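You operate a simulated robot arm through the tools that you are given. There is no shell and no other tool.

The job below is to be done with a simulated robot arm. You get a single attempt, and the scene is never put back.

Task
Put things in order on the folding table. At the end: the orange oiler stands where the black torch stood; the silver upturned can from the folding table stands where the grease tin stood; the black torch is in the blue tote; the grease tin stands on top of the grey cuff; whatever was shut is shut again. Leave all else as you found it, and nothing knocked over.

The check looks at the end state, three seconds after you hand in, the way a careful person would. Anything else that was tipped, shoved, dropped, spilled or broken makes it a failure.

Robot
A 7-joint arm with a two-finger parallel gripper, fixed in place. Base frame: the origin is at the foot of the arm, x ahead of it, y to its left, z up; the work surface is at about z = 0. Readings come in mm, rad, newtons and seconds.
With the tool pointing down near the work surface it reaches from about 240 to 620 mm from the base axis. Its first joint turns from -1.152 to 1.152 rad. Payload 2.6 kg.
The tool frame sits at the grasp point between the pads (the TCP): z along the fingers, y along the line on which they close. The tips reach 30 mm beyond it. Largest opening 94 mm; finger width 28, thickness 10; the body of the gripper, 50 by 96 mm, starts 55 mm behind the TCP.
Orientation is that of the tool frame in the base frame, as a unit quaternion [x, y, z, w]. With the fingers straight down and closing along the base's y, the tool's x points along the base's -x, its y along +y and its z along -z.

Tools
- The arm moves only by the tool servo_tool. Its argument "targets" is a list that holds one entry, the list of rows, each a list of 6 numbers: the shift along the tool's x, y, z in units of 25 mm (1.0 is 25 mm), then the turn, a rotation vector about the tool's x, y, z in units of 6 degrees (1.0 is 6 degrees). In form: [[[tx, ty, tz, ax, ay, az], ...]]. A call has 1 to 20 rows; each row shifts and turns the commanded pose from where the row before left it, along the tool's axes as they then stand. "claw" is the closure in counts, from 0 (fully open) to 255 (shut), set as the call begins (left out, the last holds). A call with a number of a shift or a turn outside -1 to 1 is refused whole. Each row takes 0.2 s and may step no farther than 50 mm and 0.15 rad from the row before; otherwise, or with a gripper value out of range, the whole call is refused. Where a pose cannot be reached the arm comes as near as it can. A force on the tool above 40 N (or 10 N above the force at the start of the call, whichever is more), or a blocked arm, ends the call early, and 0.2 s more pass. Each finger travels about 72 mm/s and halts on what it meets, pressing with about 32 N; the grip force reading is that of the motor and also rises with nothing between the fingers. The clock runs only during rows and for 0.2 s after the last one: add rows that do not move to give the fingers time. It gives the time, the measured TCP pose, the force on the tool (base axes), the opening and the grip force at its end, in the units of the frame above (readings bear some noise), with the torque about the TCP (base axes, N m) and any sound that the robot's microphone picked up, and new pictures: "views" is both (left out), scene, wrist or none.
- Cameras (640 x 400 px; columns grow to the right, rows downward): "scene" is fixed at [27.6, 446.5, 557.7]; the picture's right is [-0.76, -0.65, 0.00], its down [-0.43, 0.50, -0.75] and it looks along [0.49, -0.57, -0.66] (base axes); focal length 230 px, centre (320, 200). "wrist" rides on the gripper at [76, 14, -102] in the tool frame; the picture's right is [-0.18, 0.98, 0.00], its down [-0.75, -0.14, -0.64] and it looks along [-0.63, -0.12, 0.77] (tool axes); focal length 243 px, centre (320, 200). There is no depth. A picture from a camera that has moved, and an enlarged one, comes with that camera's place and axes in the base frame and with its lens. The place of the scene camera against the robot may be out by one fixed shift of up to 18 mm in any direction.
- inspect(camera, box): a new picture of the part [left, top, right, bottom] of that camera's present view, enlarged. The clock stands still meanwhile.
- close_job(): hands the job in; it is judged then, once.

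Places have to be worked out from the pictures, the camera data and where the tool is seen. Open the gripper and draw the arm clear of the work before you hand the job in, unless the task says otherwise.

The tools are called after "Emit:" as a command line: name --argument value ..., lists and objects as JSON in quotes. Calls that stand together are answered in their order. servo_tool: Moves the arm, as the interface text tells. Its arguments: {"type":"object","properties":{"targets":{"type":"array","items":{"type":"array","items":{"type":"array","items":{"type":"number"}}}},"claw":{"type":"number"},"views":{"type":"string","enum":["both","scene","wrist","none"]}},"required":["targets"]} The other tools are called the same way: inspect (camera, box) takes an enlarged picture of a part of a camera's view; close_job () hands the job in.

At the start:

```text
time_s: 0.0
position: [336.4, -131.4, 379.4]
orientation: [0.0, 1.0, -0.001, 0.0]
force: [-0.5, 0.1, -0.3]
torque: [0.01, -0.04, 0.02]
opening: 94.0
grasp_force: 0.1
```

scene: 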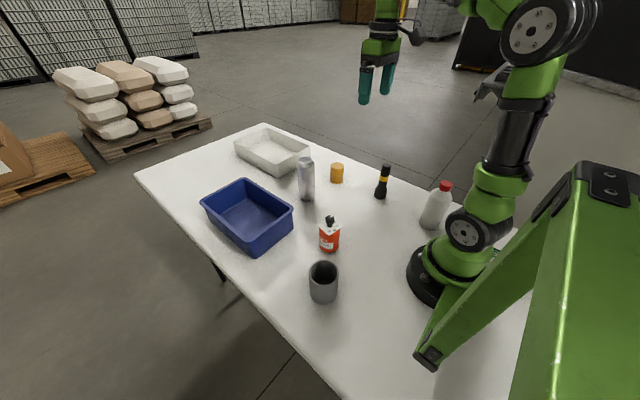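
wrist: 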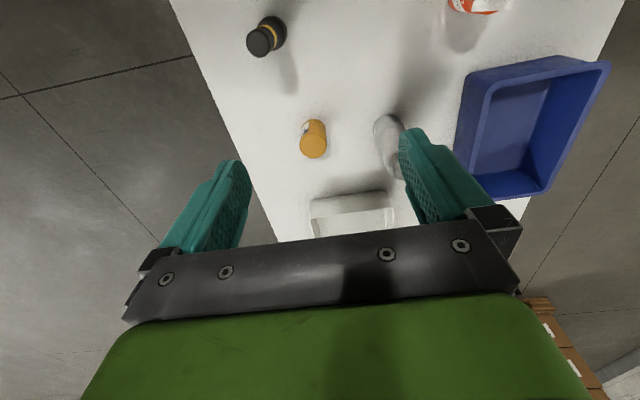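

I see the table with a blue tote, a white/grey bin, a silver can, a yellow tin, a black torch, a white bottle with red cap, an orange oiler and a grey cylinder. I'll take enlarged pictures to identify each thing before moving.

Emit:
inspect --camera "scene" --box '[280, 140, 400, 215]'

Emit:
inspect --camera "scene" --box '[280, 205, 400, 310]'

Emit:
inspect --camera "scene" --box '[190, 110, 350, 260]'

Emit:
inspect --camera "wrist" --box '[220, 0, 640, 250]'

```text
5.33 times, centred on (340, 178) of scene
camera zoom: at [27.6, 446.5, 557.7], right [-0.76, -0.65, 0.0], down [-0.43, 0.5, -0.75], along [0.49, -0.57, -0.66], focal length 1226 px, centre (213, 320)
```

zoom: 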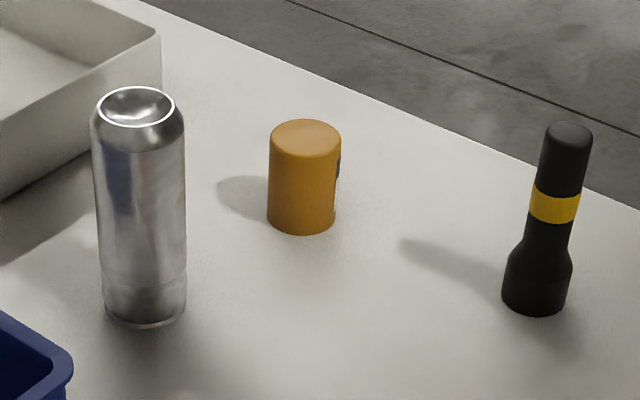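

```text
3.81 times, centred on (340, 258) of scene
camera zoom: at [27.6, 446.5, 557.7], right [-0.76, -0.65, 0.0], down [-0.43, 0.5, -0.75], along [0.49, -0.57, -0.66], focal length 876 px, centre (244, -19)
```

zoom: 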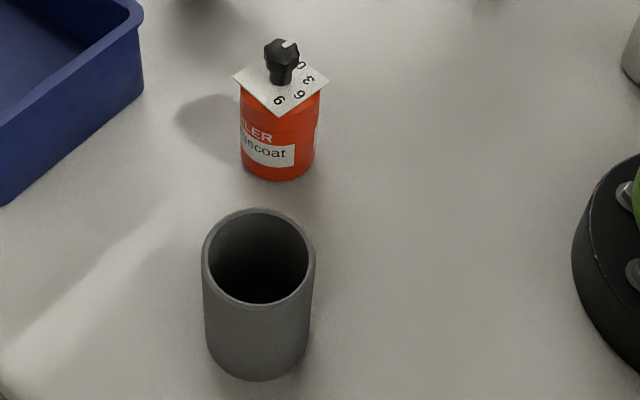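

```text
2.67 times, centred on (270, 185) of scene
camera zoom: at [27.6, 446.5, 557.7], right [-0.76, -0.65, 0.0], down [-0.43, 0.5, -0.75], along [0.49, -0.57, -0.66], focal length 613 px, centre (453, 240)
```

zoom: 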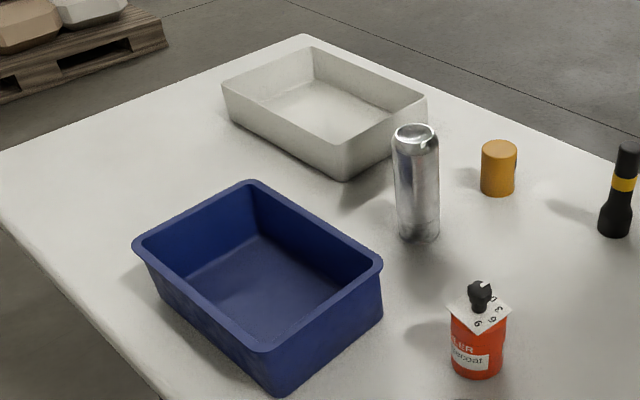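

```text
1.52 times, centred on (430, 125) of wrist
camera zoom: at [259.4, -117.5, 482.0], right [0.18, 0.98, 0.0], down [0.75, -0.14, 0.64], along [0.63, -0.12, -0.77], focal length 370 px, centre (152, 314)
```

zoom: 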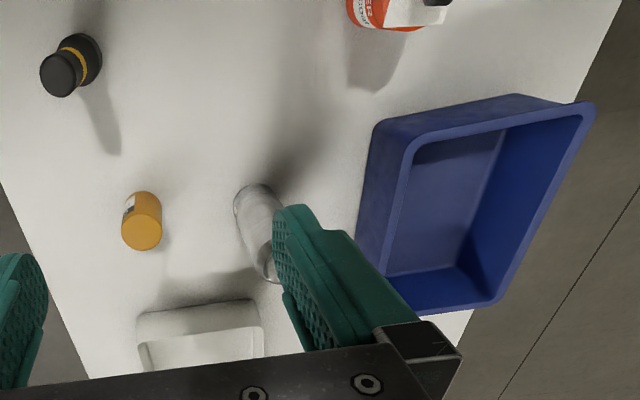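

The torch stands at about (286, -197), the tin at (469, -171), the can at (489, -18), the oiler at (281, 111) and the cuff at (204, 228). The tote spans about x 411–664, y 118–280. I start with the torch and move the tool above it at a safe height for a closer look.

Emit:
servo_tool --targets '[[[0.333, -0.438, 0.75, 0, 0, 0], [0.333, -0.438, 0.75, 0, 0, 0], [0.333, -0.438, 0.75, 0, 0, 0], [0.333, -0.438, 0.75, 0, 0, 0], [0.333, -0.438, 0.75, 0, 0, 0], [0.333, -0.438, 0.75, 0, 0, 0], [0, 0, 0, 0, 0, 0]]]' --claw 0 --views "both"

```text
time_s: 1.6
position: [286.0, -195.2, 267.6]
orientation: [0.0, 1.0, 0.0, 0.0]
force: [0.0, -0.4, -0.6]
torque: [0.01, 0.0, 0.03]
opening: 93.9
grasp_force: 0.1
camera wrist: at [209.5, -181.2, 369.2], right [0.18, 0.98, 0.0], down [0.75, -0.14, 0.64], along [0.63, -0.12, -0.77], focal length 243 px, centre (320, 200)
```

scene: 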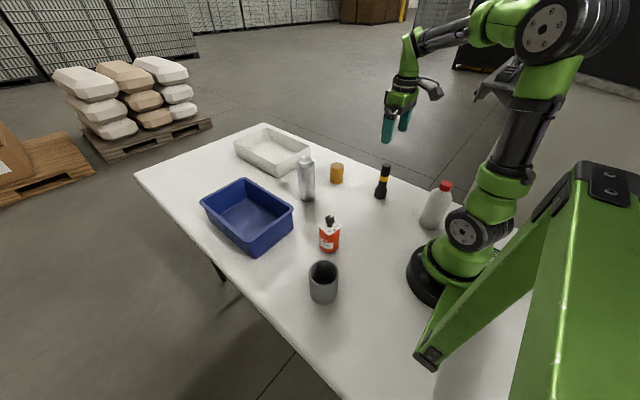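
wrist: 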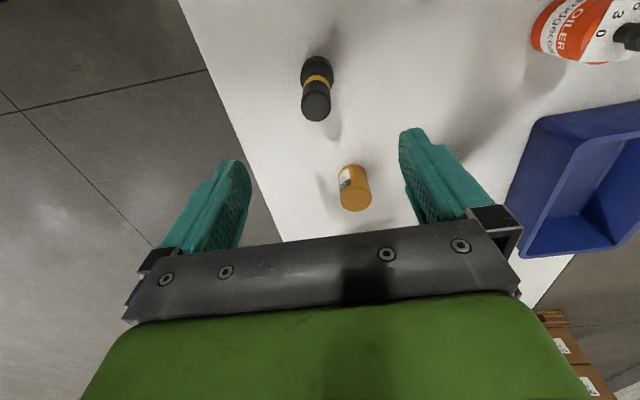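

The torch is right below the fingers; I zoom in on it (and the tin) for a more accurate place.

Emit:
inspect --camera "wrist" --box '[260, 30, 400, 130]'

Emit:
inspect --camera "wrist" --box '[310, 150, 400, 220]'

Emit:
inspect --camera "wrist" --box '[500, 0, 640, 90]'

```text
4.00 times, centred on (330, 80) of wrist
camera zoom: at [209.5, -181.2, 369.2], right [0.18, 0.98, 0.0], down [0.75, -0.14, 0.64], along [0.63, -0.12, -0.77], focal length 970 px, centre (280, 680)
```

zoom: 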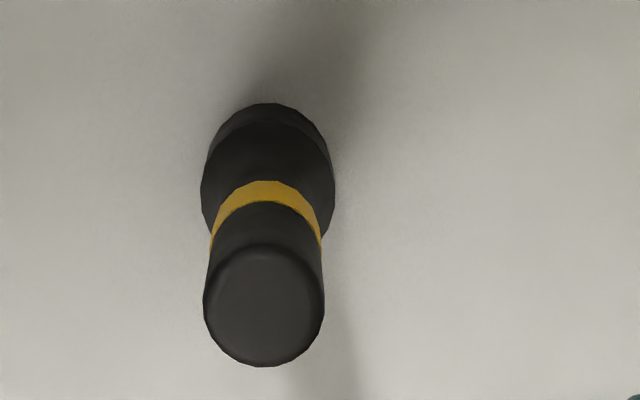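

```text
5.71 times, centred on (355, 185) of wrist
camera zoom: at [209.5, -181.2, 369.2], right [0.18, 0.98, 0.0], down [0.75, -0.14, 0.64], along [0.63, -0.12, -0.77], focal length 1386 px, centre (120, 286)
```

zoom: 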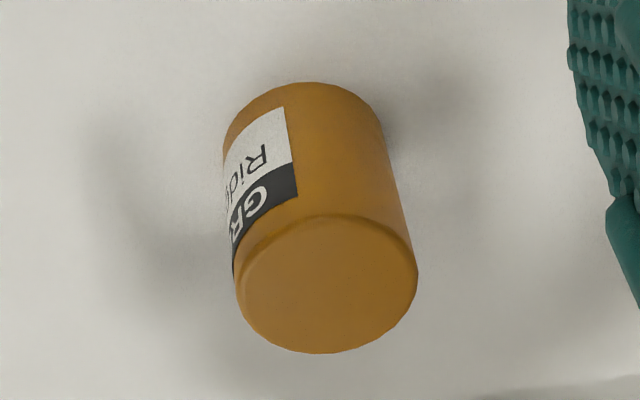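

```text
4.44 times, centred on (570, 45) of wrist
camera zoom: at [209.5, -181.2, 369.2], right [0.18, 0.98, 0.0], down [0.75, -0.14, 0.64], along [0.63, -0.12, -0.77], focal length 1078 px, centre (-791, 889)
```

zoom: 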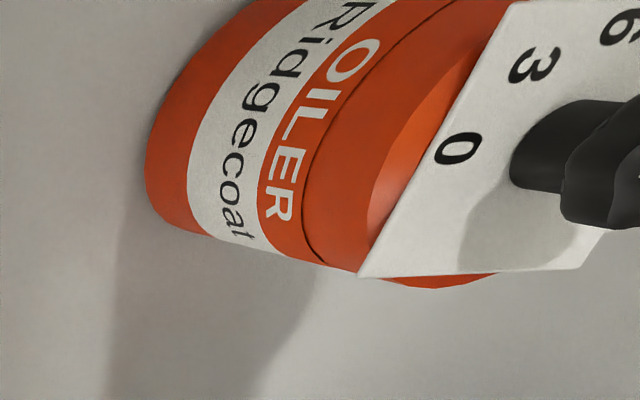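

Refined, the torch axis is at about (286, -198.5), with a height near 138 and a handle about 28 mm thick. I descend around the handle to TCP z≈102, which keeps the gripper body above the torch top.

Emit:
servo_tool --targets '[[[0, -0.13, 0, 0, 0, 0], [0, 0, 0.828, 0, 0, 0], [0, 0, 0.828, 0, 0, 0], [0, 0, 0.828, 0, 0, 0], [0, 0, 0.828, 0, 0, 0], [0, 0, 0.828, 0, 0, 0], [0, 0, 0.828, 0, 0, 0], [0, 0, 0.828, 0, 0, 0], [0, 0, 0.828, 0, 0, 0], [0, 0, 0, 0, 0, 0]]]' --claw 0 --views "both"

```text
time_s: 3.8
position: [286.0, -199.3, 102.7]
orientation: [0.0, 1.0, 0.0, 0.0]
force: [-0.2, 0.5, -0.3]
torque: [-0.02, 0.01, 0.01]
opening: 93.9
grasp_force: 0.2
camera wrist: at [209.2, -185.9, 203.7], right [0.18, 0.98, 0.0], down [0.75, -0.14, 0.64], along [0.63, -0.12, -0.77], focal length 243 px, centre (320, 200)
```

scene: 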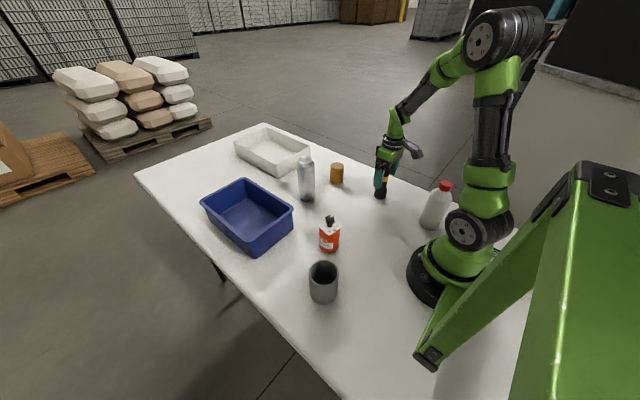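
wrist: 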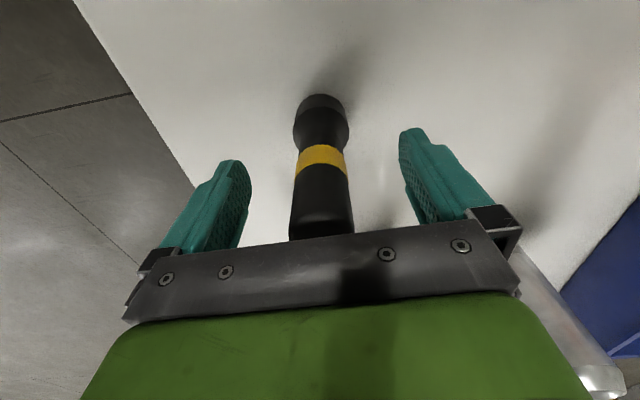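

The torch is between the fingers; I zoom in to check alignment in x before closing.

Emit:
inspect --camera "wrist" --box '[230, 80, 420, 250]'

Emit:
inspect --camera "scene" --box '[340, 130, 460, 240]'

```text
2.35 times, centred on (325, 165) of wrist
camera zoom: at [209.2, -185.9, 203.7], right [0.18, 0.98, 0.0], down [0.75, -0.14, 0.64], along [0.63, -0.12, -0.77], focal length 571 px, centre (308, 282)
```

zoom: 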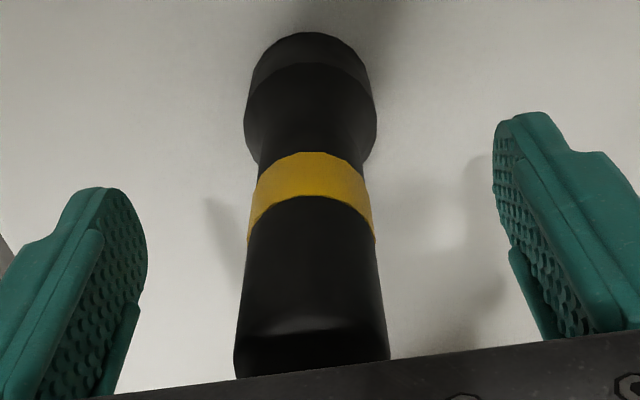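

```text
3.64 times, centred on (400, 185) of scene
camera zoom: at [27.6, 446.5, 557.7], right [-0.76, -0.65, 0.0], down [-0.43, 0.5, -0.75], along [0.49, -0.57, -0.66], focal length 836 px, centre (29, 254)
```

zoom: 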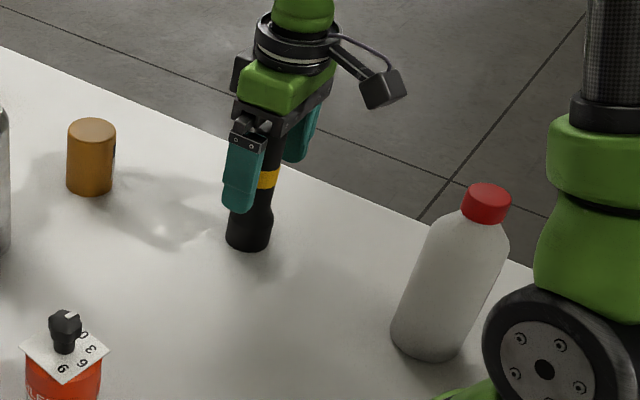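

The torch is well centred between the fingers (axis about x≈287, y≈-199). I close the gripper on the handle and give it time.

Emit:
servo_tool --targets '[[[0, 0, 0, 0, 0, 0], [0, 0, 0, 0, 0, 0], [0, 0, 0, 0, 0, 0], [0, 0, 0, 0, 0, 0], [0, 0, 0, 0, 0, 0]]]' --claw 255 --views "both"

```text
time_s: 5.0
position: [285.9, -200.8, 100.8]
orientation: [0.001, 1.0, 0.001, 0.0]
force: [0.0, -0.5, -0.5]
torque: [0.0, 0.01, -0.01]
opening: 29.2
grasp_force: 32.0
camera wrist: at [209.2, -186.0, 204.0], right [0.18, 0.98, 0.0], down [0.75, -0.14, 0.64], along [0.63, -0.12, -0.77], focal length 243 px, centre (320, 200)
```

scene: 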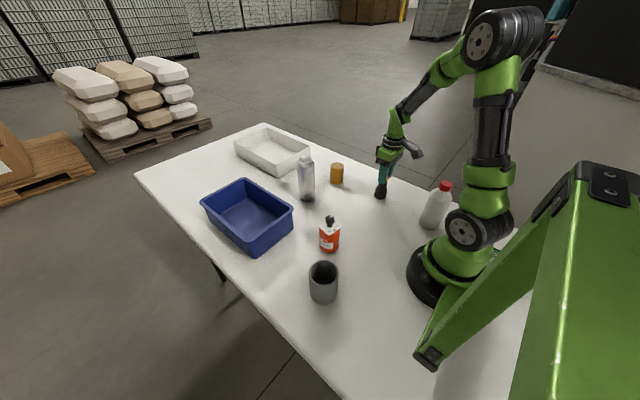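
wrist: 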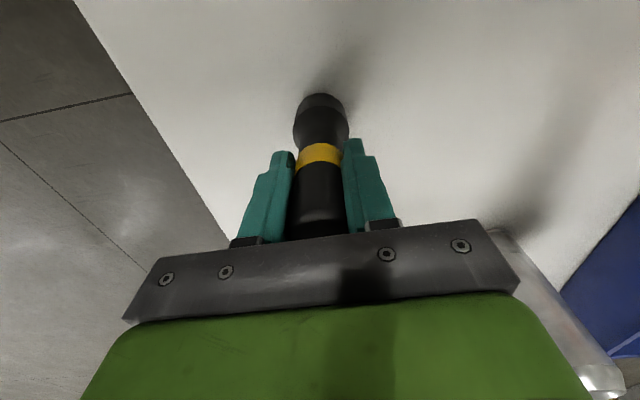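

The torch is gripped (opening 29 mm), so its spot is recorded as about (287, -199.5). I lift it straight up until it clears everything.

Emit:
servo_tool --targets '[[[0, 0, -0.5, 0, 0, 0], [0, 0, -0.9, 0, 0, 0], [0, 0, -0.9, 0, 0, 0], [0, 0, -0.9, 0, 0, 0], [0, 0, -0.9, 0, 0, 0], [0, 0, -0.9, 0, 0, 0], [0, 0, -0.9, 0, 0, 0], [0, 0, -0.9, 0, 0, 0], [0, 0, -0.8, 0, 0, 0], [0, 0, 0, 0, 0, 0]]]' --claw 255 --views "both"

```text
time_s: 7.2
position: [284.3, -201.0, 292.9]
orientation: [0.0, 1.0, 0.001, 0.001]
force: [0.2, 0.0, -1.7]
torque: [0.05, -0.02, 0.01]
opening: 29.4
grasp_force: 32.4
camera wrist: at [208.2, -186.6, 394.8], right [0.18, 0.98, 0.0], down [0.75, -0.14, 0.64], along [0.63, -0.12, -0.77], focal length 243 px, centre (320, 200)
```

scene: 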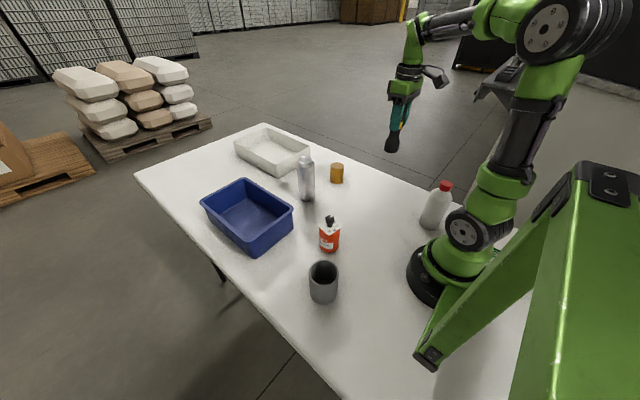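
wrist: 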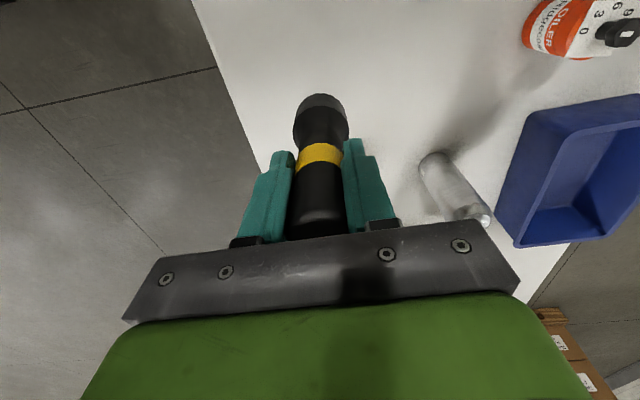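

The torch is held firmly and upright. I carry it over to the tote at this height, to about (480, 198).

Emit:
servo_tool --targets '[[[-0.433, 0.887, 0, 0, 0, 0], [-0.433, 0.887, 0, 0, 0, 0], [-0.433, 0.887, 0, 0, 0, 0], [-0.433, 0.887, 0, 0, 0, 0], [-0.433, 0.887, 0, 0, 0, 0], [-0.433, 0.887, 0, 0, 0, 0], [-0.433, 0.887, 0, 0, 0, 0], [-0.433, 0.887, 0, 0, 0, 0], [-0.433, 0.887, 0, 0, 0, 0], [-0.433, 0.887, 0, 0, 0, 0], [-0.433, 0.887, 0, 0, 0, 0], [-0.433, 0.887, 0, 0, 0, 0], [-0.433, 0.887, 0, 0, 0, 0], [-0.433, 0.887, 0, 0, 0, 0], [-0.433, 0.887, 0, 0, 0, 0], [-0.433, 0.887, 0, 0, 0, 0], [-0.433, 0.887, 0, 0, 0, 0], [-0.433, 0.887, 0, 0, 0, 0], [0, 0, 0, 0, 0, 0]]]' --claw 255 --views "both"

```text
time_s: 11.2
position: [480.4, 199.1, 291.8]
orientation: [0.0, 1.0, 0.0, -0.001]
force: [-0.3, 0.8, -2.1]
torque: [0.03, 0.03, 0.01]
opening: 29.0
grasp_force: 31.3
camera wrist: at [402.7, 213.6, 394.3], right [0.18, 0.98, 0.0], down [0.75, -0.14, 0.64], along [0.63, -0.12, -0.77], focal length 243 px, centre (320, 200)
```

scene: 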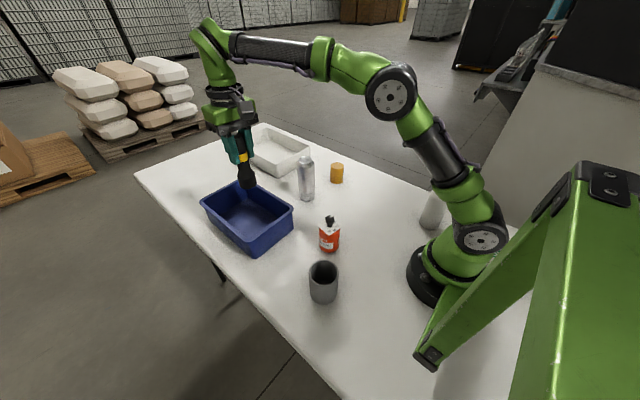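
wrist: 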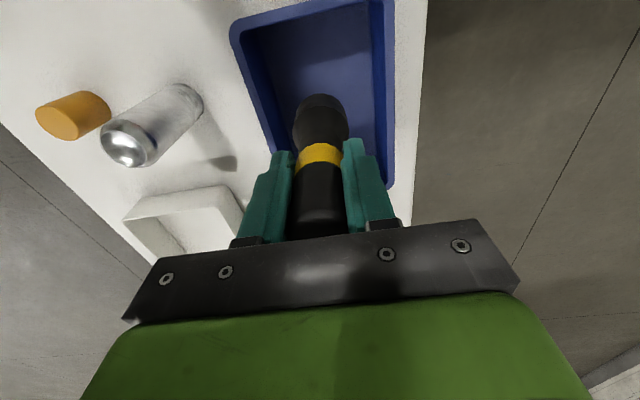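

The torch is over the tote (near rim x≈412, rim from y≈120 to y≈287), well inside. I lower to just above the tote floor first.

Emit:
servo_tool --targets '[[[0, 0, 0.85, 0, 0, 0], [0, 0, 0.85, 0, 0, 0], [0, 0, 0.85, 0, 0, 0], [0, 0, 0.85, 0, 0, 0], [0, 0, 0.85, 0, 0, 0], [0, 0, 0.85, 0, 0, 0], [0, 0, 0.85, 0, 0, 0], [0, 0, 0.85, 0, 0, 0], [0, 0, 0, 0, 0, 0]]]' --claw 255 --views "both"

```text
time_s: 13.2
position: [481.9, 197.6, 119.8]
orientation: [0.001, 1.0, 0.0, -0.001]
force: [-1.0, 0.4, -1.0]
torque: [0.03, -0.01, 0.0]
opening: 29.1
grasp_force: 32.4
camera wrist: at [404.3, 212.6, 223.2], right [0.18, 0.98, 0.0], down [0.75, -0.14, 0.64], along [0.63, -0.12, -0.77], focal length 243 px, centre (320, 200)
```

scene: 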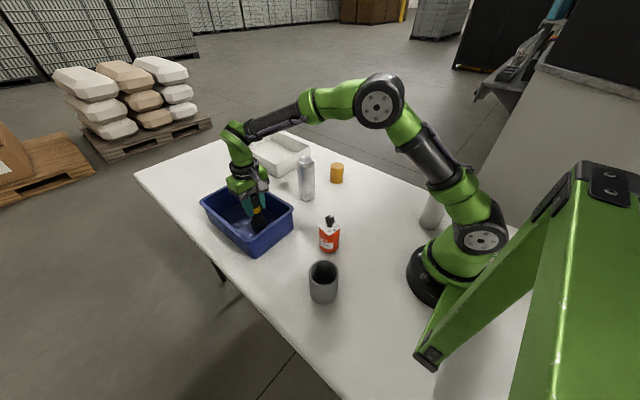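
wrist: 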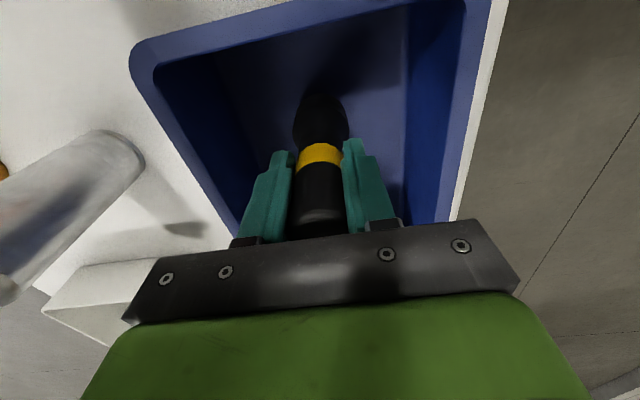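

The torch bottom is about 18 mm above table level and inside the tote. I lower it slowly in small steps until it touches the tote floor.

Emit:
servo_tool --targets '[[[0, 0, 0.16, 0, 0, 0], [0, 0, 0.16, 0, 0, 0], [0, 0, 0.12, 0, 0, 0], [0, 0, 0, 0, 0, 0]]]' --claw 255 --views "none"

```text
time_s: 14.2
position: [480.7, 199.8, 110.0]
orientation: [-0.001, 1.0, 0.0, 0.0]
force: [-0.2, -0.5, -1.1]
torque: [-0.03, 0.03, -0.04]
opening: 29.0
grasp_force: 31.5
```

Emit:
servo_tool --targets '[[[0, 0, 0.06, 0, 0, 0], [0, 0, 0.06, 0, 0, 0], [0, 0, 0, 0, 0, 0]]]' --claw 255 --views "none"

```text
time_s: 15.0
position: [481.2, 200.4, 106.9]
orientation: [0.001, 1.0, 0.0, -0.001]
force: [0.0, 0.3, -1.4]
torque: [-0.01, 0.01, 0.0]
opening: 29.5
grasp_force: 31.9
```

No contact yet (force is still just the torch weight, bottom about 5 mm up), so I go down a bit more in fine steps.

Emit:
servo_tool --targets '[[[0, 0, 0.05, 0, 0, 0], [0, 0, 0.04, 0, 0, 0], [0, 0, 0, 0, 0, 0]]]' --claw 255 --views "wrist"

```text
time_s: 15.8
position: [482.2, 200.0, 107.5]
orientation: [0.0, 1.0, 0.0, 0.001]
force: [-3.0, -1.0, 10.8]
torque: [-0.14, 0.53, -0.01]
opening: 29.0
grasp_force: 32.1
camera wrist: at [404.5, 213.9, 208.8], right [0.18, 0.98, 0.0], down [0.75, -0.14, 0.64], along [0.63, -0.12, -0.77], focal length 243 px, centre (320, 200)
```

wrist: 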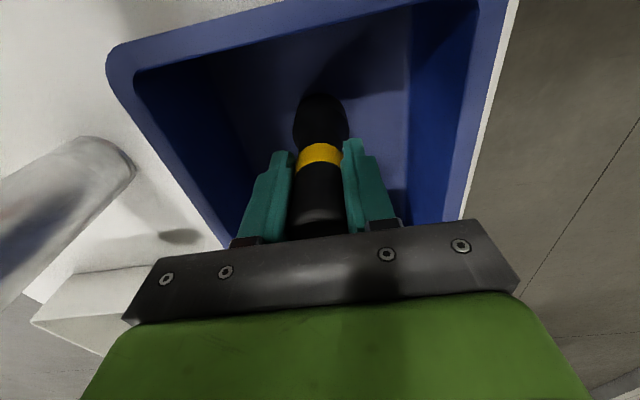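

Contact with the tote floor is felt (10.8 N up). I relieve the pressure by a hair and open the fingers partway.

Emit:
servo_tool --targets '[[[0, 0, -0.04, 0, 0, 0], [0, 0, 0, 0, 0, 0]]]' --claw 255 --views "none"

Emit:
servo_tool --targets '[[[0, 0, 0, 0, 0, 0], [0, 0, 0, 0, 0, 0], [0, 0, 0, 0, 0, 0]]]' --claw 110 --views "both"

```text
time_s: 16.4
position: [481.3, 200.4, 107.1]
orientation: [0.0, 1.0, 0.0, 0.001]
force: [1.1, 1.1, 5.4]
torque: [0.12, -0.08, -0.04]
opening: 29.1
grasp_force: 32.0
```

```text
time_s: 17.2
position: [482.3, 199.3, 107.6]
orientation: [0.0, 1.0, -0.001, 0.0]
force: [0.0, 0.1, 0.0]
torque: [0.01, -0.01, 0.03]
opening: 53.7
grasp_force: 0.1
camera wrist: at [404.4, 213.6, 208.7], right [0.18, 0.98, 0.0], down [0.75, -0.14, 0.64], along [0.63, -0.12, -0.77], focal length 243 px, centre (320, 200)
```

scene: 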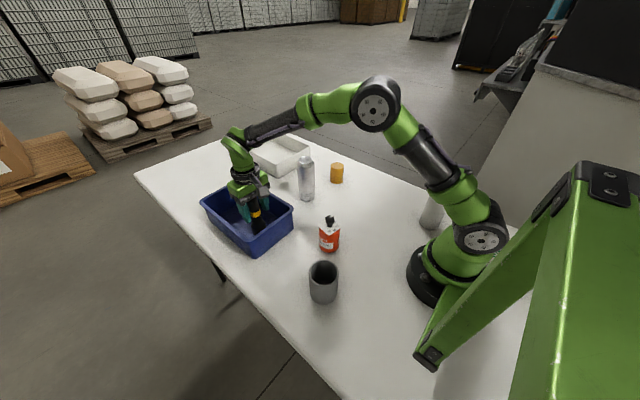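
wrist: 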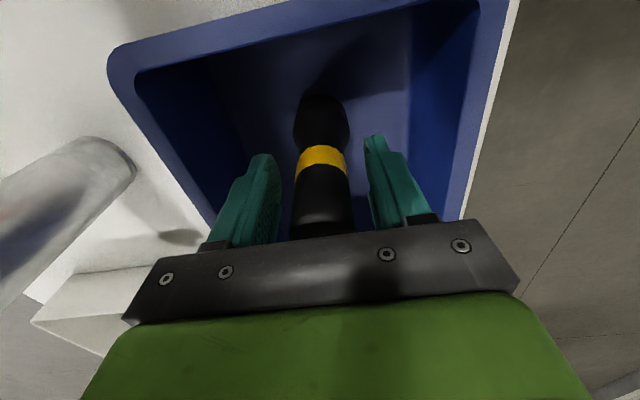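

The torch is released and stands upright in the tote. I rise straight up and then move back toward the oiler for a look from above.

Emit:
servo_tool --targets '[[[0, 0, -0.9, 0, 0, 0], [0, 0, -0.9, 0, 0, 0], [0, 0, -0.9, 0, 0, 0], [0, 0, -0.9, 0, 0, 0], [0, 0, -0.9, 0, 0, 0], [0, 0, -0.9, 0, 0, 0], [0, 0, -0.9, 0, 0, 0], [0, 0, -0.9, 0, 0, 0], [0.8, -0.35, 0, 0, 0, 0], [0.8, -0.35, 0, 0, 0, 0], [0.8, -0.35, 0, 0, 0, 0], [0.8, -0.35, 0, 0, 0, 0], [0.8, -0.35, 0, 0, 0, 0], [0.8, -0.35, 0, 0, 0, 0], [0.8, -0.35, 0, 0, 0, 0], [0.8, -0.35, 0, 0, 0, 0], [0.8, -0.35, 0, 0, 0, 0], [0.8, -0.35, 0, 0, 0, 0], [0, 0, 0, 0, 0, 0]]]' --claw 0 --views "both"

```text
time_s: 21.2
position: [282.0, 110.0, 285.9]
orientation: [0.0, 1.0, 0.0, 0.001]
force: [-0.2, -0.6, 0.2]
torque: [-0.02, 0.0, 0.02]
opening: 94.2
grasp_force: 0.1
camera wrist: at [204.1, 124.5, 387.4], right [0.18, 0.98, 0.0], down [0.75, -0.14, 0.64], along [0.63, -0.12, -0.77], focal length 243 px, centre (320, 200)
```

scene: 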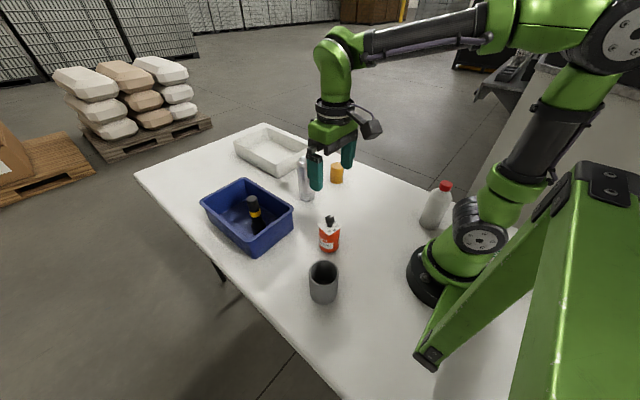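
wrist: 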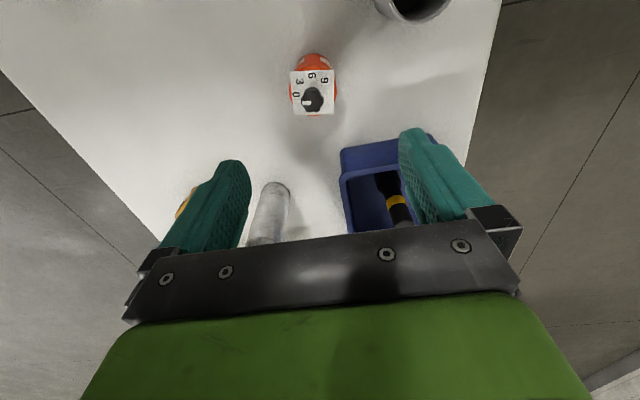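

I see the oiler with its dial plate under the fingers, and the cuff at the picture's top. I zoom in on both, and on the torch in the tote.

Emit:
inspect --camera "wrist" --box '[264, 40, 364, 130]'

Emit:
inspect --camera "wrist" --box '[360, 0, 460, 40]'

Emit:
inspect --camera "scene" --box '[200, 170, 310, 265]'

Emit:
inspect --camera "scene" --box '[295, 205, 365, 310]'

```text
4.44 times, centred on (314, 85) of wrist
camera zoom: at [204.1, 124.5, 387.4], right [0.18, 0.98, 0.0], down [0.75, -0.14, 0.64], along [0.63, -0.12, -0.77], focal length 1078 px, centre (347, 711)
```

zoom: 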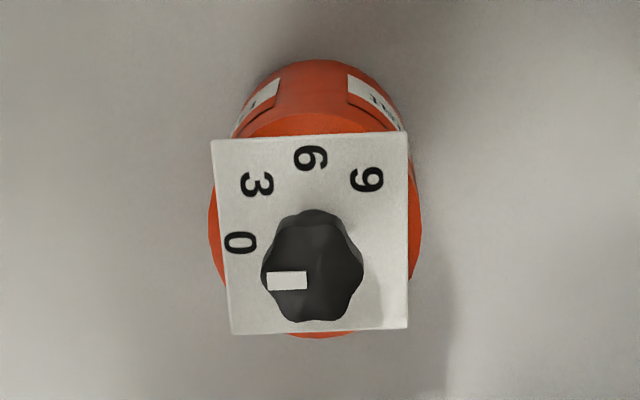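

```text
6.40 times, centred on (410, 20) of wrist
camera zoom: at [204.1, 124.5, 387.4], right [0.18, 0.98, 0.0], down [0.75, -0.14, 0.64], along [0.63, -0.12, -0.77], focal length 1553 px, centre (-256, 1352)
```

zoom: 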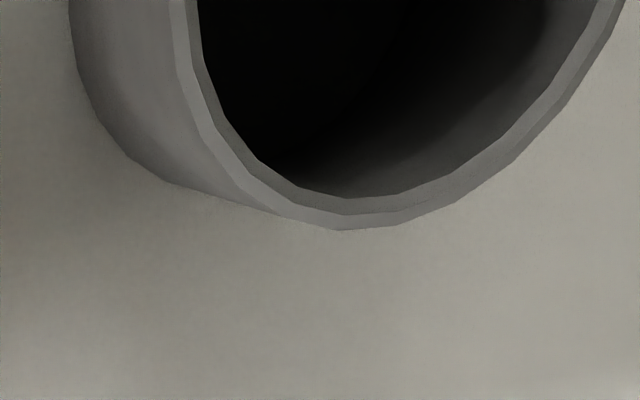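

```text
4.21 times, centred on (255, 218) of scene
camera zoom: at [27.6, 446.5, 557.7], right [-0.76, -0.65, 0.0], down [-0.43, 0.5, -0.75], along [0.49, -0.57, -0.66], focal length 968 px, centre (594, 126)
```

zoom: 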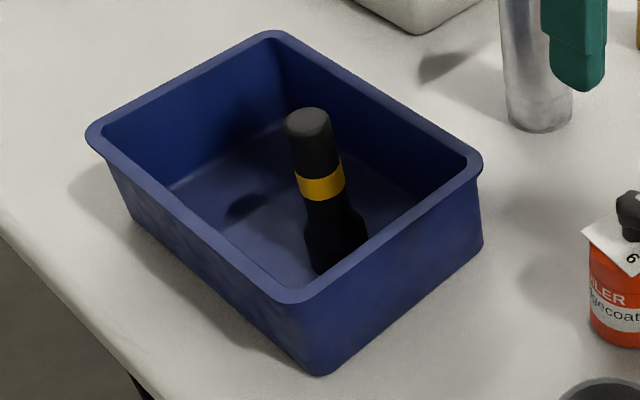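

```text
3.81 times, centred on (330, 258) of scene
camera zoom: at [27.6, 446.5, 557.7], right [-0.76, -0.65, 0.0], down [-0.43, 0.5, -0.75], along [0.49, -0.57, -0.66], focal length 876 px, centre (282, -19)
```

zoom: 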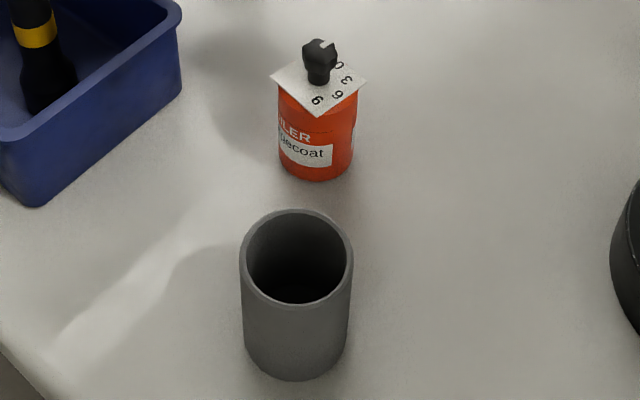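

The torch stands safely in the tote. The oiler's axis is near (289, 99), body about 57 mm across, with a square dial plate (49 mm, turned about -8°, pointer at 0) at z≈88 and a knob up to about z≈122. I align the tool over it, turn the closing line to match the plate's sides, and go a bit lower for another look.

Emit:
servo_tool --targets '[[[-0.28, -0.44, 0, 0, 0, 0], [0, 0, 0, 0, 0, 0.69], [0, 0, 0, 0, 0, 0.69], [0, 0, 0.8, 0, 0, 0], [0, 0, 0.8, 0, 0, 0], [0, 0, 0.8, 0, 0, 0], [0, 0, 0, 0, 0, 0]]]' --claw 0 --views "both"

Emit:
inspect --camera "wrist" --box '[250, 40, 390, 160]'

```text
time_s: 22.8
position: [286.9, 101.6, 228.3]
orientation: [0.072, 0.997, 0.0, 0.0]
force: [-0.2, -0.9, -0.1]
torque: [-0.02, -0.03, 0.01]
opening: 93.9
grasp_force: 0.1
camera wrist: at [212.7, 126.3, 330.6], right [0.32, 0.95, 0.0], down [0.73, -0.25, 0.64], along [0.61, -0.21, -0.77], focal length 243 px, centre (320, 200)
```

scene: 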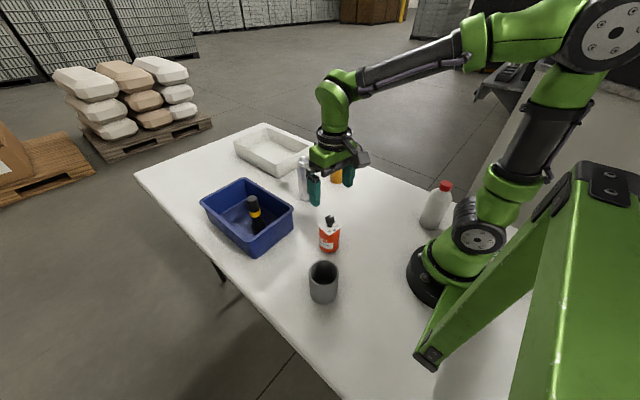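
wrist: 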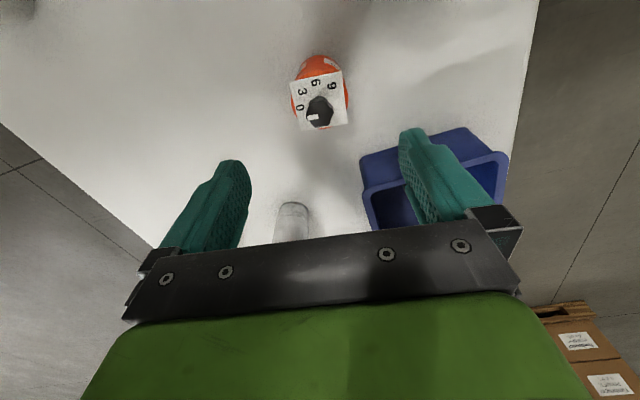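

```text
3.33 times, centred on (320, 100) of wrist
camera zoom: at [212.7, 126.3, 330.6], right [0.32, 0.95, 0.0], down [0.73, -0.25, 0.64], along [0.61, -0.21, -0.77], focal length 809 px, centre (320, 533)
```

zoom: 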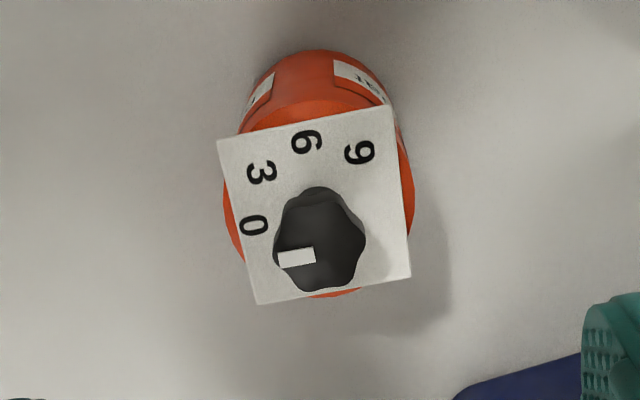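

Both views agree: the oiler's axis is at (289, 100), the plate at z≈88 and the knob top at about z≈119. I take one more still reading to average out the noise in the pose.

Emit:
servo_tool --targets '[[[0, 0, 0, 0, 0, 0]]]' --views "wrist"

```text
time_s: 23.2
position: [286.3, 101.6, 228.3]
orientation: [0.072, 0.997, -0.001, 0.0]
force: [0.0, -1.2, 0.4]
torque: [-0.02, 0.02, -0.01]
opening: 93.9
grasp_force: 0.0
camera wrist: at [212.7, 126.3, 330.8], right [0.32, 0.95, 0.0], down [0.73, -0.25, 0.64], along [0.61, -0.21, -0.77], focal length 243 px, centre (320, 200)
```

wrist: 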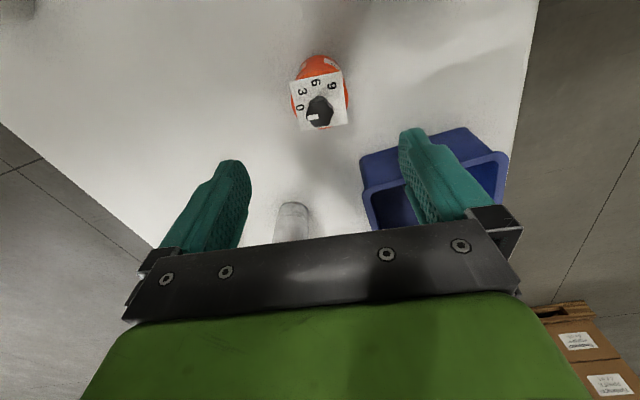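

The camera pose (low noise) puts the TCP at (285.9, 101.5), so I shift about 3 mm forward and then descend to z≈100 with the fingers around the oiler, keeping clear above the knob.

Emit:
servo_tool --targets '[[[-0.13, -0.034, 0, 0, 0, 0], [0, 0, 0.857, 0, 0, 0], [0, 0, 0.857, 0, 0, 0], [0, 0, 0.857, 0, 0, 0], [0, 0, 0.857, 0, 0, 0], [0, 0, 0.857, 0, 0, 0], [0, 0, 0.857, 0, 0, 0], [0, 0, 0, 0, 0, 0]]]' --claw 0 --views "both"

Emit:
inspect --camera "scene" --box '[280, 150, 400, 265]'

Emit:
inspect --camera "wrist" --box '[220, 40, 440, 240]'

```text
time_s: 25.0
position: [291.3, 99.9, 98.2]
orientation: [0.073, 0.997, 0.0, 0.001]
force: [0.8, 0.8, -0.8]
torque: [-0.01, -0.04, 0.02]
opening: 93.8
grasp_force: 0.1
camera wrist: at [218.0, 125.3, 199.7], right [0.32, 0.95, 0.0], down [0.73, -0.25, 0.64], along [0.61, -0.21, -0.77], focal length 243 px, centre (320, 200)
```

scene: 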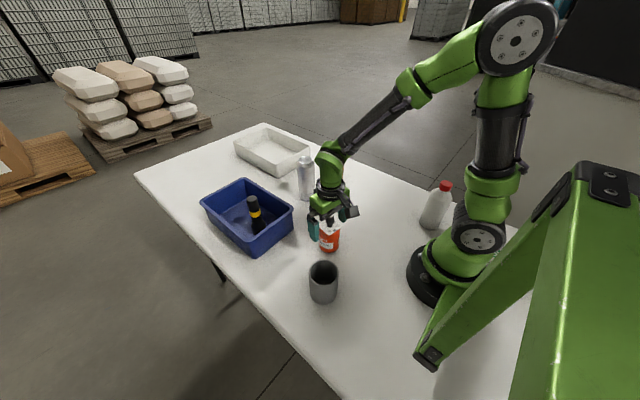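
wrist: 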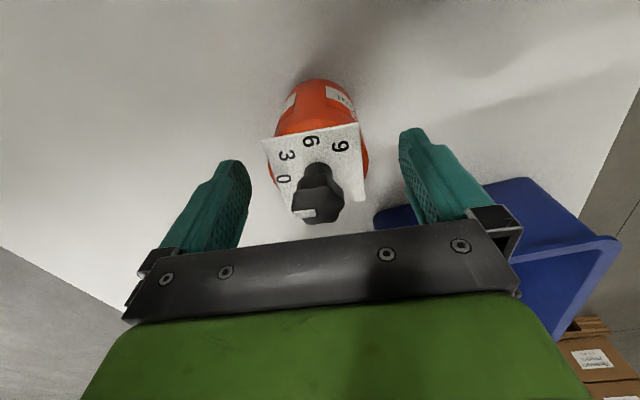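

```text
3.48 times, centred on (340, 208) of scene
camera zoom: at [27.6, 446.5, 557.7], right [-0.76, -0.65, 0.0], down [-0.43, 0.5, -0.75], along [0.49, -0.57, -0.66], focal length 800 px, centre (250, 174)
```

zoom: 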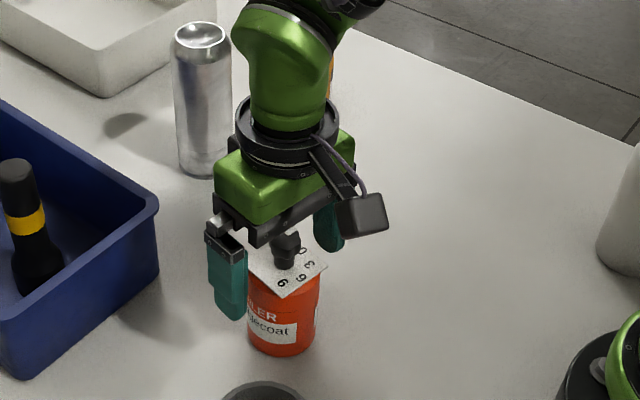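

```text
2.00 times, centred on (330, 140) of wrist
camera zoom: at [218.0, 125.3, 199.7], right [0.32, 0.95, 0.0], down [0.73, -0.25, 0.64], along [0.61, -0.21, -0.77], focal length 485 px, centre (300, 320)
```

zoom: 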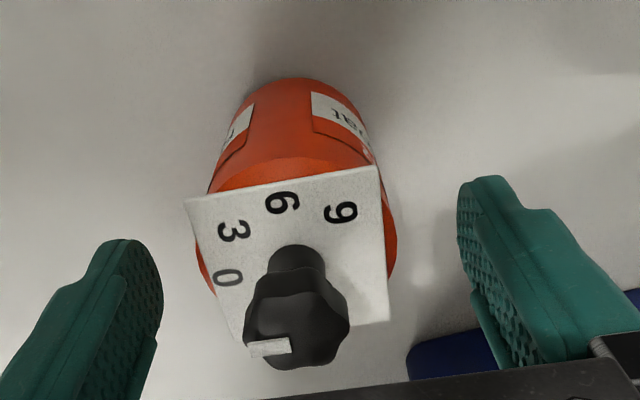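

The oiler is centred between the fingers (axis x≈288.3 vs TCP 291), and the knob has about 30 mm of clearance to the gripper body. I shift back 2.5 mm and go down 20 mm more, so the tips reach z≈48.

Emit:
servo_tool --targets '[[[0.1, 0, 0, 0, 0, 0], [0, 0, 0.4, 0, 0, 0], [0, 0, 0.4, 0, 0, 0], [0, 0, 0, 0, 0, 0], [0, 0, 0, 0, 0, 0]]]' --claw 0 --views "both"

Emit:
inspect --camera "scene" --box '[290, 180, 380, 265]'

Emit:
inspect --camera "wrist" --box '[220, 60, 440, 250]'

```text
time_s: 26.2
position: [290.7, 100.7, 77.2]
orientation: [0.072, 0.997, 0.0, 0.0]
force: [-1.2, -0.1, 0.5]
torque: [0.0, 0.01, 0.01]
opening: 94.1
grasp_force: 0.1
camera wrist: at [215.8, 125.5, 179.4], right [0.32, 0.95, 0.0], down [0.73, -0.25, 0.64], along [0.61, -0.21, -0.77], focal length 243 px, centre (320, 200)
```

scene: 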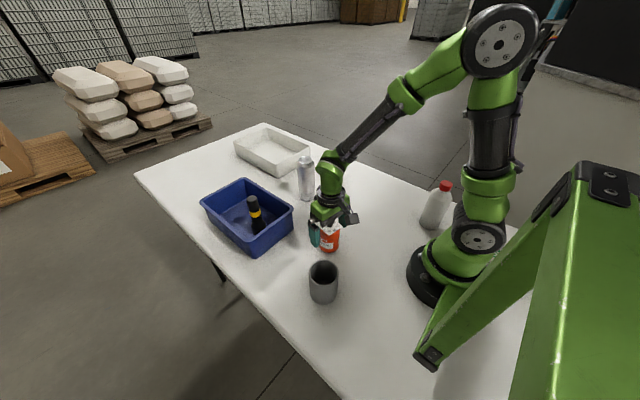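
wrist: 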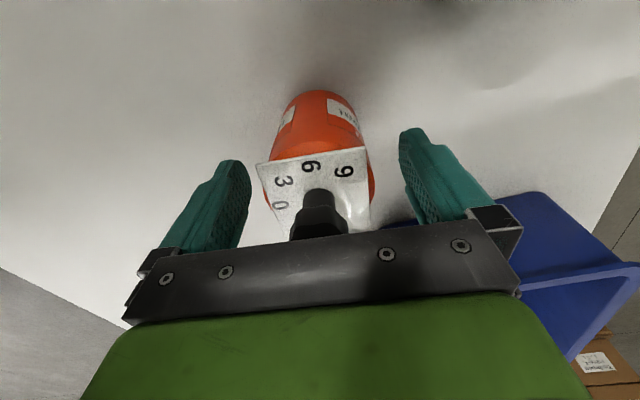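

```text
4.71 times, centred on (335, 222) of scene
camera zoom: at [27.6, 446.5, 557.7], right [-0.76, -0.65, 0.0], down [-0.43, 0.5, -0.75], along [0.49, -0.57, -0.66], focal length 1082 px, centre (249, 94)
```

zoom: 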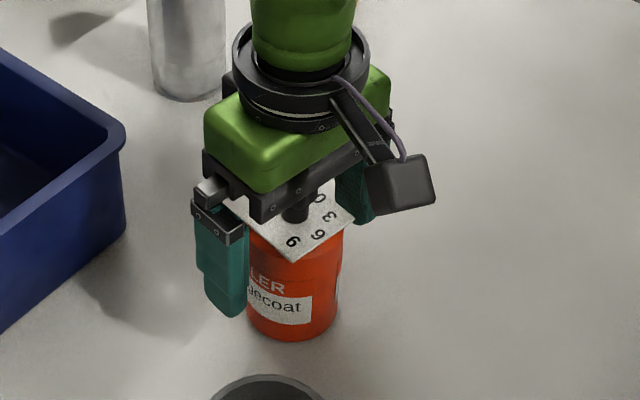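

```text
2.11 times, centred on (330, 155) of wrist
camera zoom: at [215.8, 125.5, 179.4], right [0.32, 0.95, 0.0], down [0.73, -0.25, 0.64], along [0.61, -0.21, -0.77], focal length 511 px, centre (299, 295)
```

zoom: 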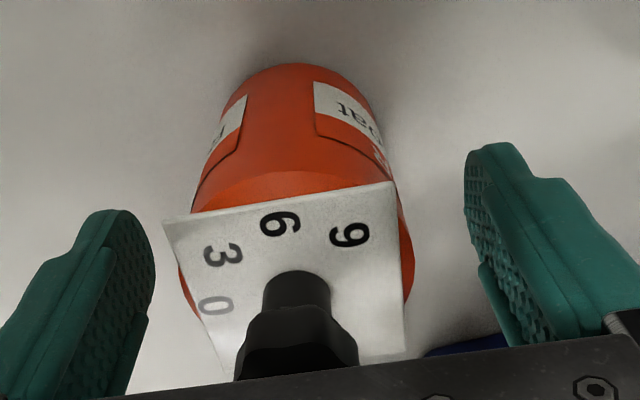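

TCP is now at about (289, 100.7, 77), lined up with the oiler and with the knob clear of the gripper body. I close on the body.

Emit:
servo_tool --targets '[[[0, 0, 0, 0, 0, 0], [0, 0, 0, 0, 0, 0], [0, 0, 0, 0, 0, 0], [0, 0, 0, 0, 0, 0]]]' --claw 255 --views "both"

Emit:
inspect --camera "wrist" --box '[220, 60, 440, 250]'

```text
time_s: 27.2
position: [289.7, 101.3, 78.0]
orientation: [0.072, 0.997, 0.0, 0.001]
force: [-0.6, -1.3, -0.5]
torque: [-0.01, 0.01, 0.0]
opening: 57.7
grasp_force: 32.1
camera wrist: at [215.9, 125.5, 179.5], right [0.32, 0.95, 0.0], down [0.73, -0.25, 0.64], along [0.61, -0.21, -0.77], focal length 243 px, centre (320, 200)
```

scene: 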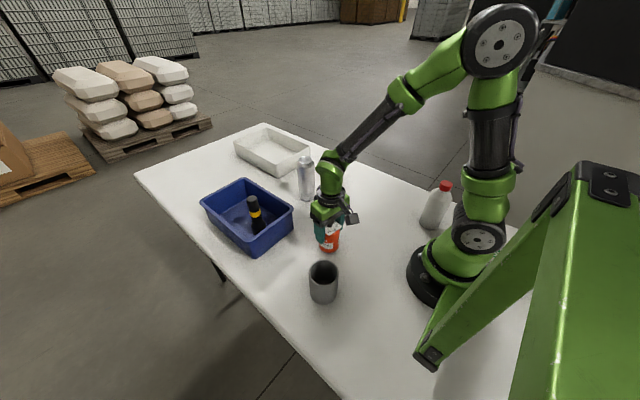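
wrist: 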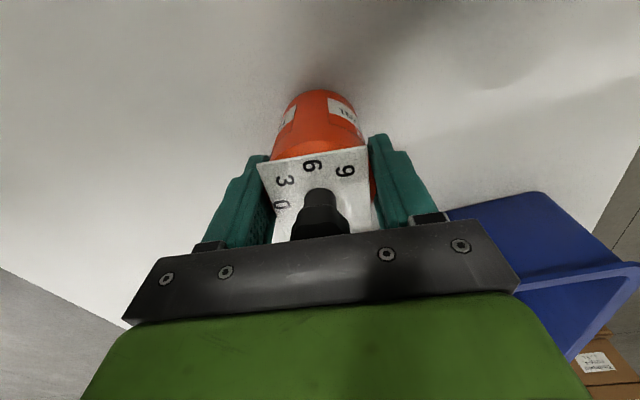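

```text
2.11 times, centred on (330, 155) of wrist
camera zoom: at [215.9, 125.5, 179.5], right [0.32, 0.95, 0.0], down [0.73, -0.25, 0.64], along [0.61, -0.21, -0.77], focal length 511 px, centre (299, 295)
```

zoom: 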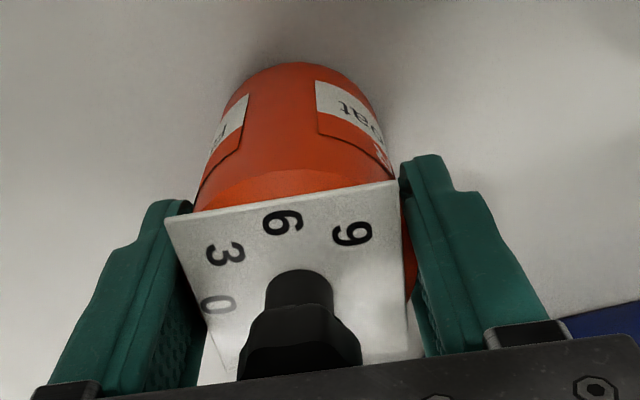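

The oiler is gripped (57.7 mm) with the plate and knob untouched. I lift it and carry it along -y toward the torch's old spot (287, -199.5).

Emit:
servo_tool --targets '[[[0, 0, -0.4, 0, 0, 0], [0, 0, -0.8, 0, 0, 0], [0, 0, -0.8, 0, 0, 0], [0, 0, -0.8, 0, 0, 0], [0, 0, -0.8, 0, 0, 0], [0, 0, -0.8, 0, 0, 0], [0, 0, 0, 0, 0, 0]]]' --claw 255 --views "both"

```text
time_s: 28.8
position: [285.9, 100.8, 188.7]
orientation: [0.073, 0.997, 0.0, 0.0]
force: [-0.6, -0.1, -2.4]
torque: [-0.02, 0.0, -0.01]
opening: 57.7
grasp_force: 32.5
camera wrist: at [213.3, 124.2, 290.5], right [0.32, 0.95, 0.0], down [0.73, -0.25, 0.64], along [0.61, -0.21, -0.77], focal length 243 px, centre (320, 200)
```

scene: 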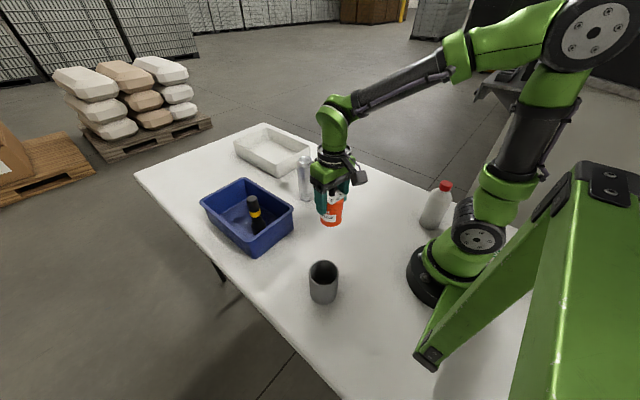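
wrist: 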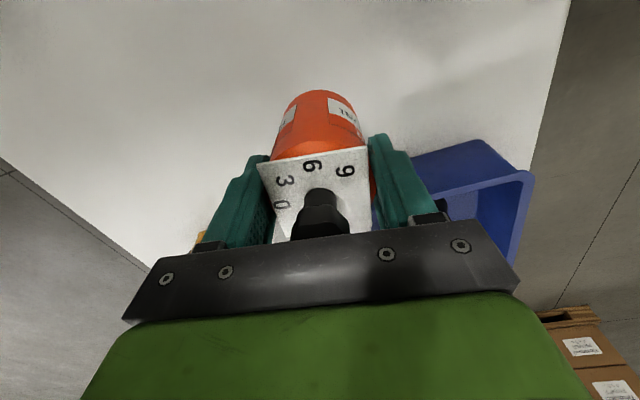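

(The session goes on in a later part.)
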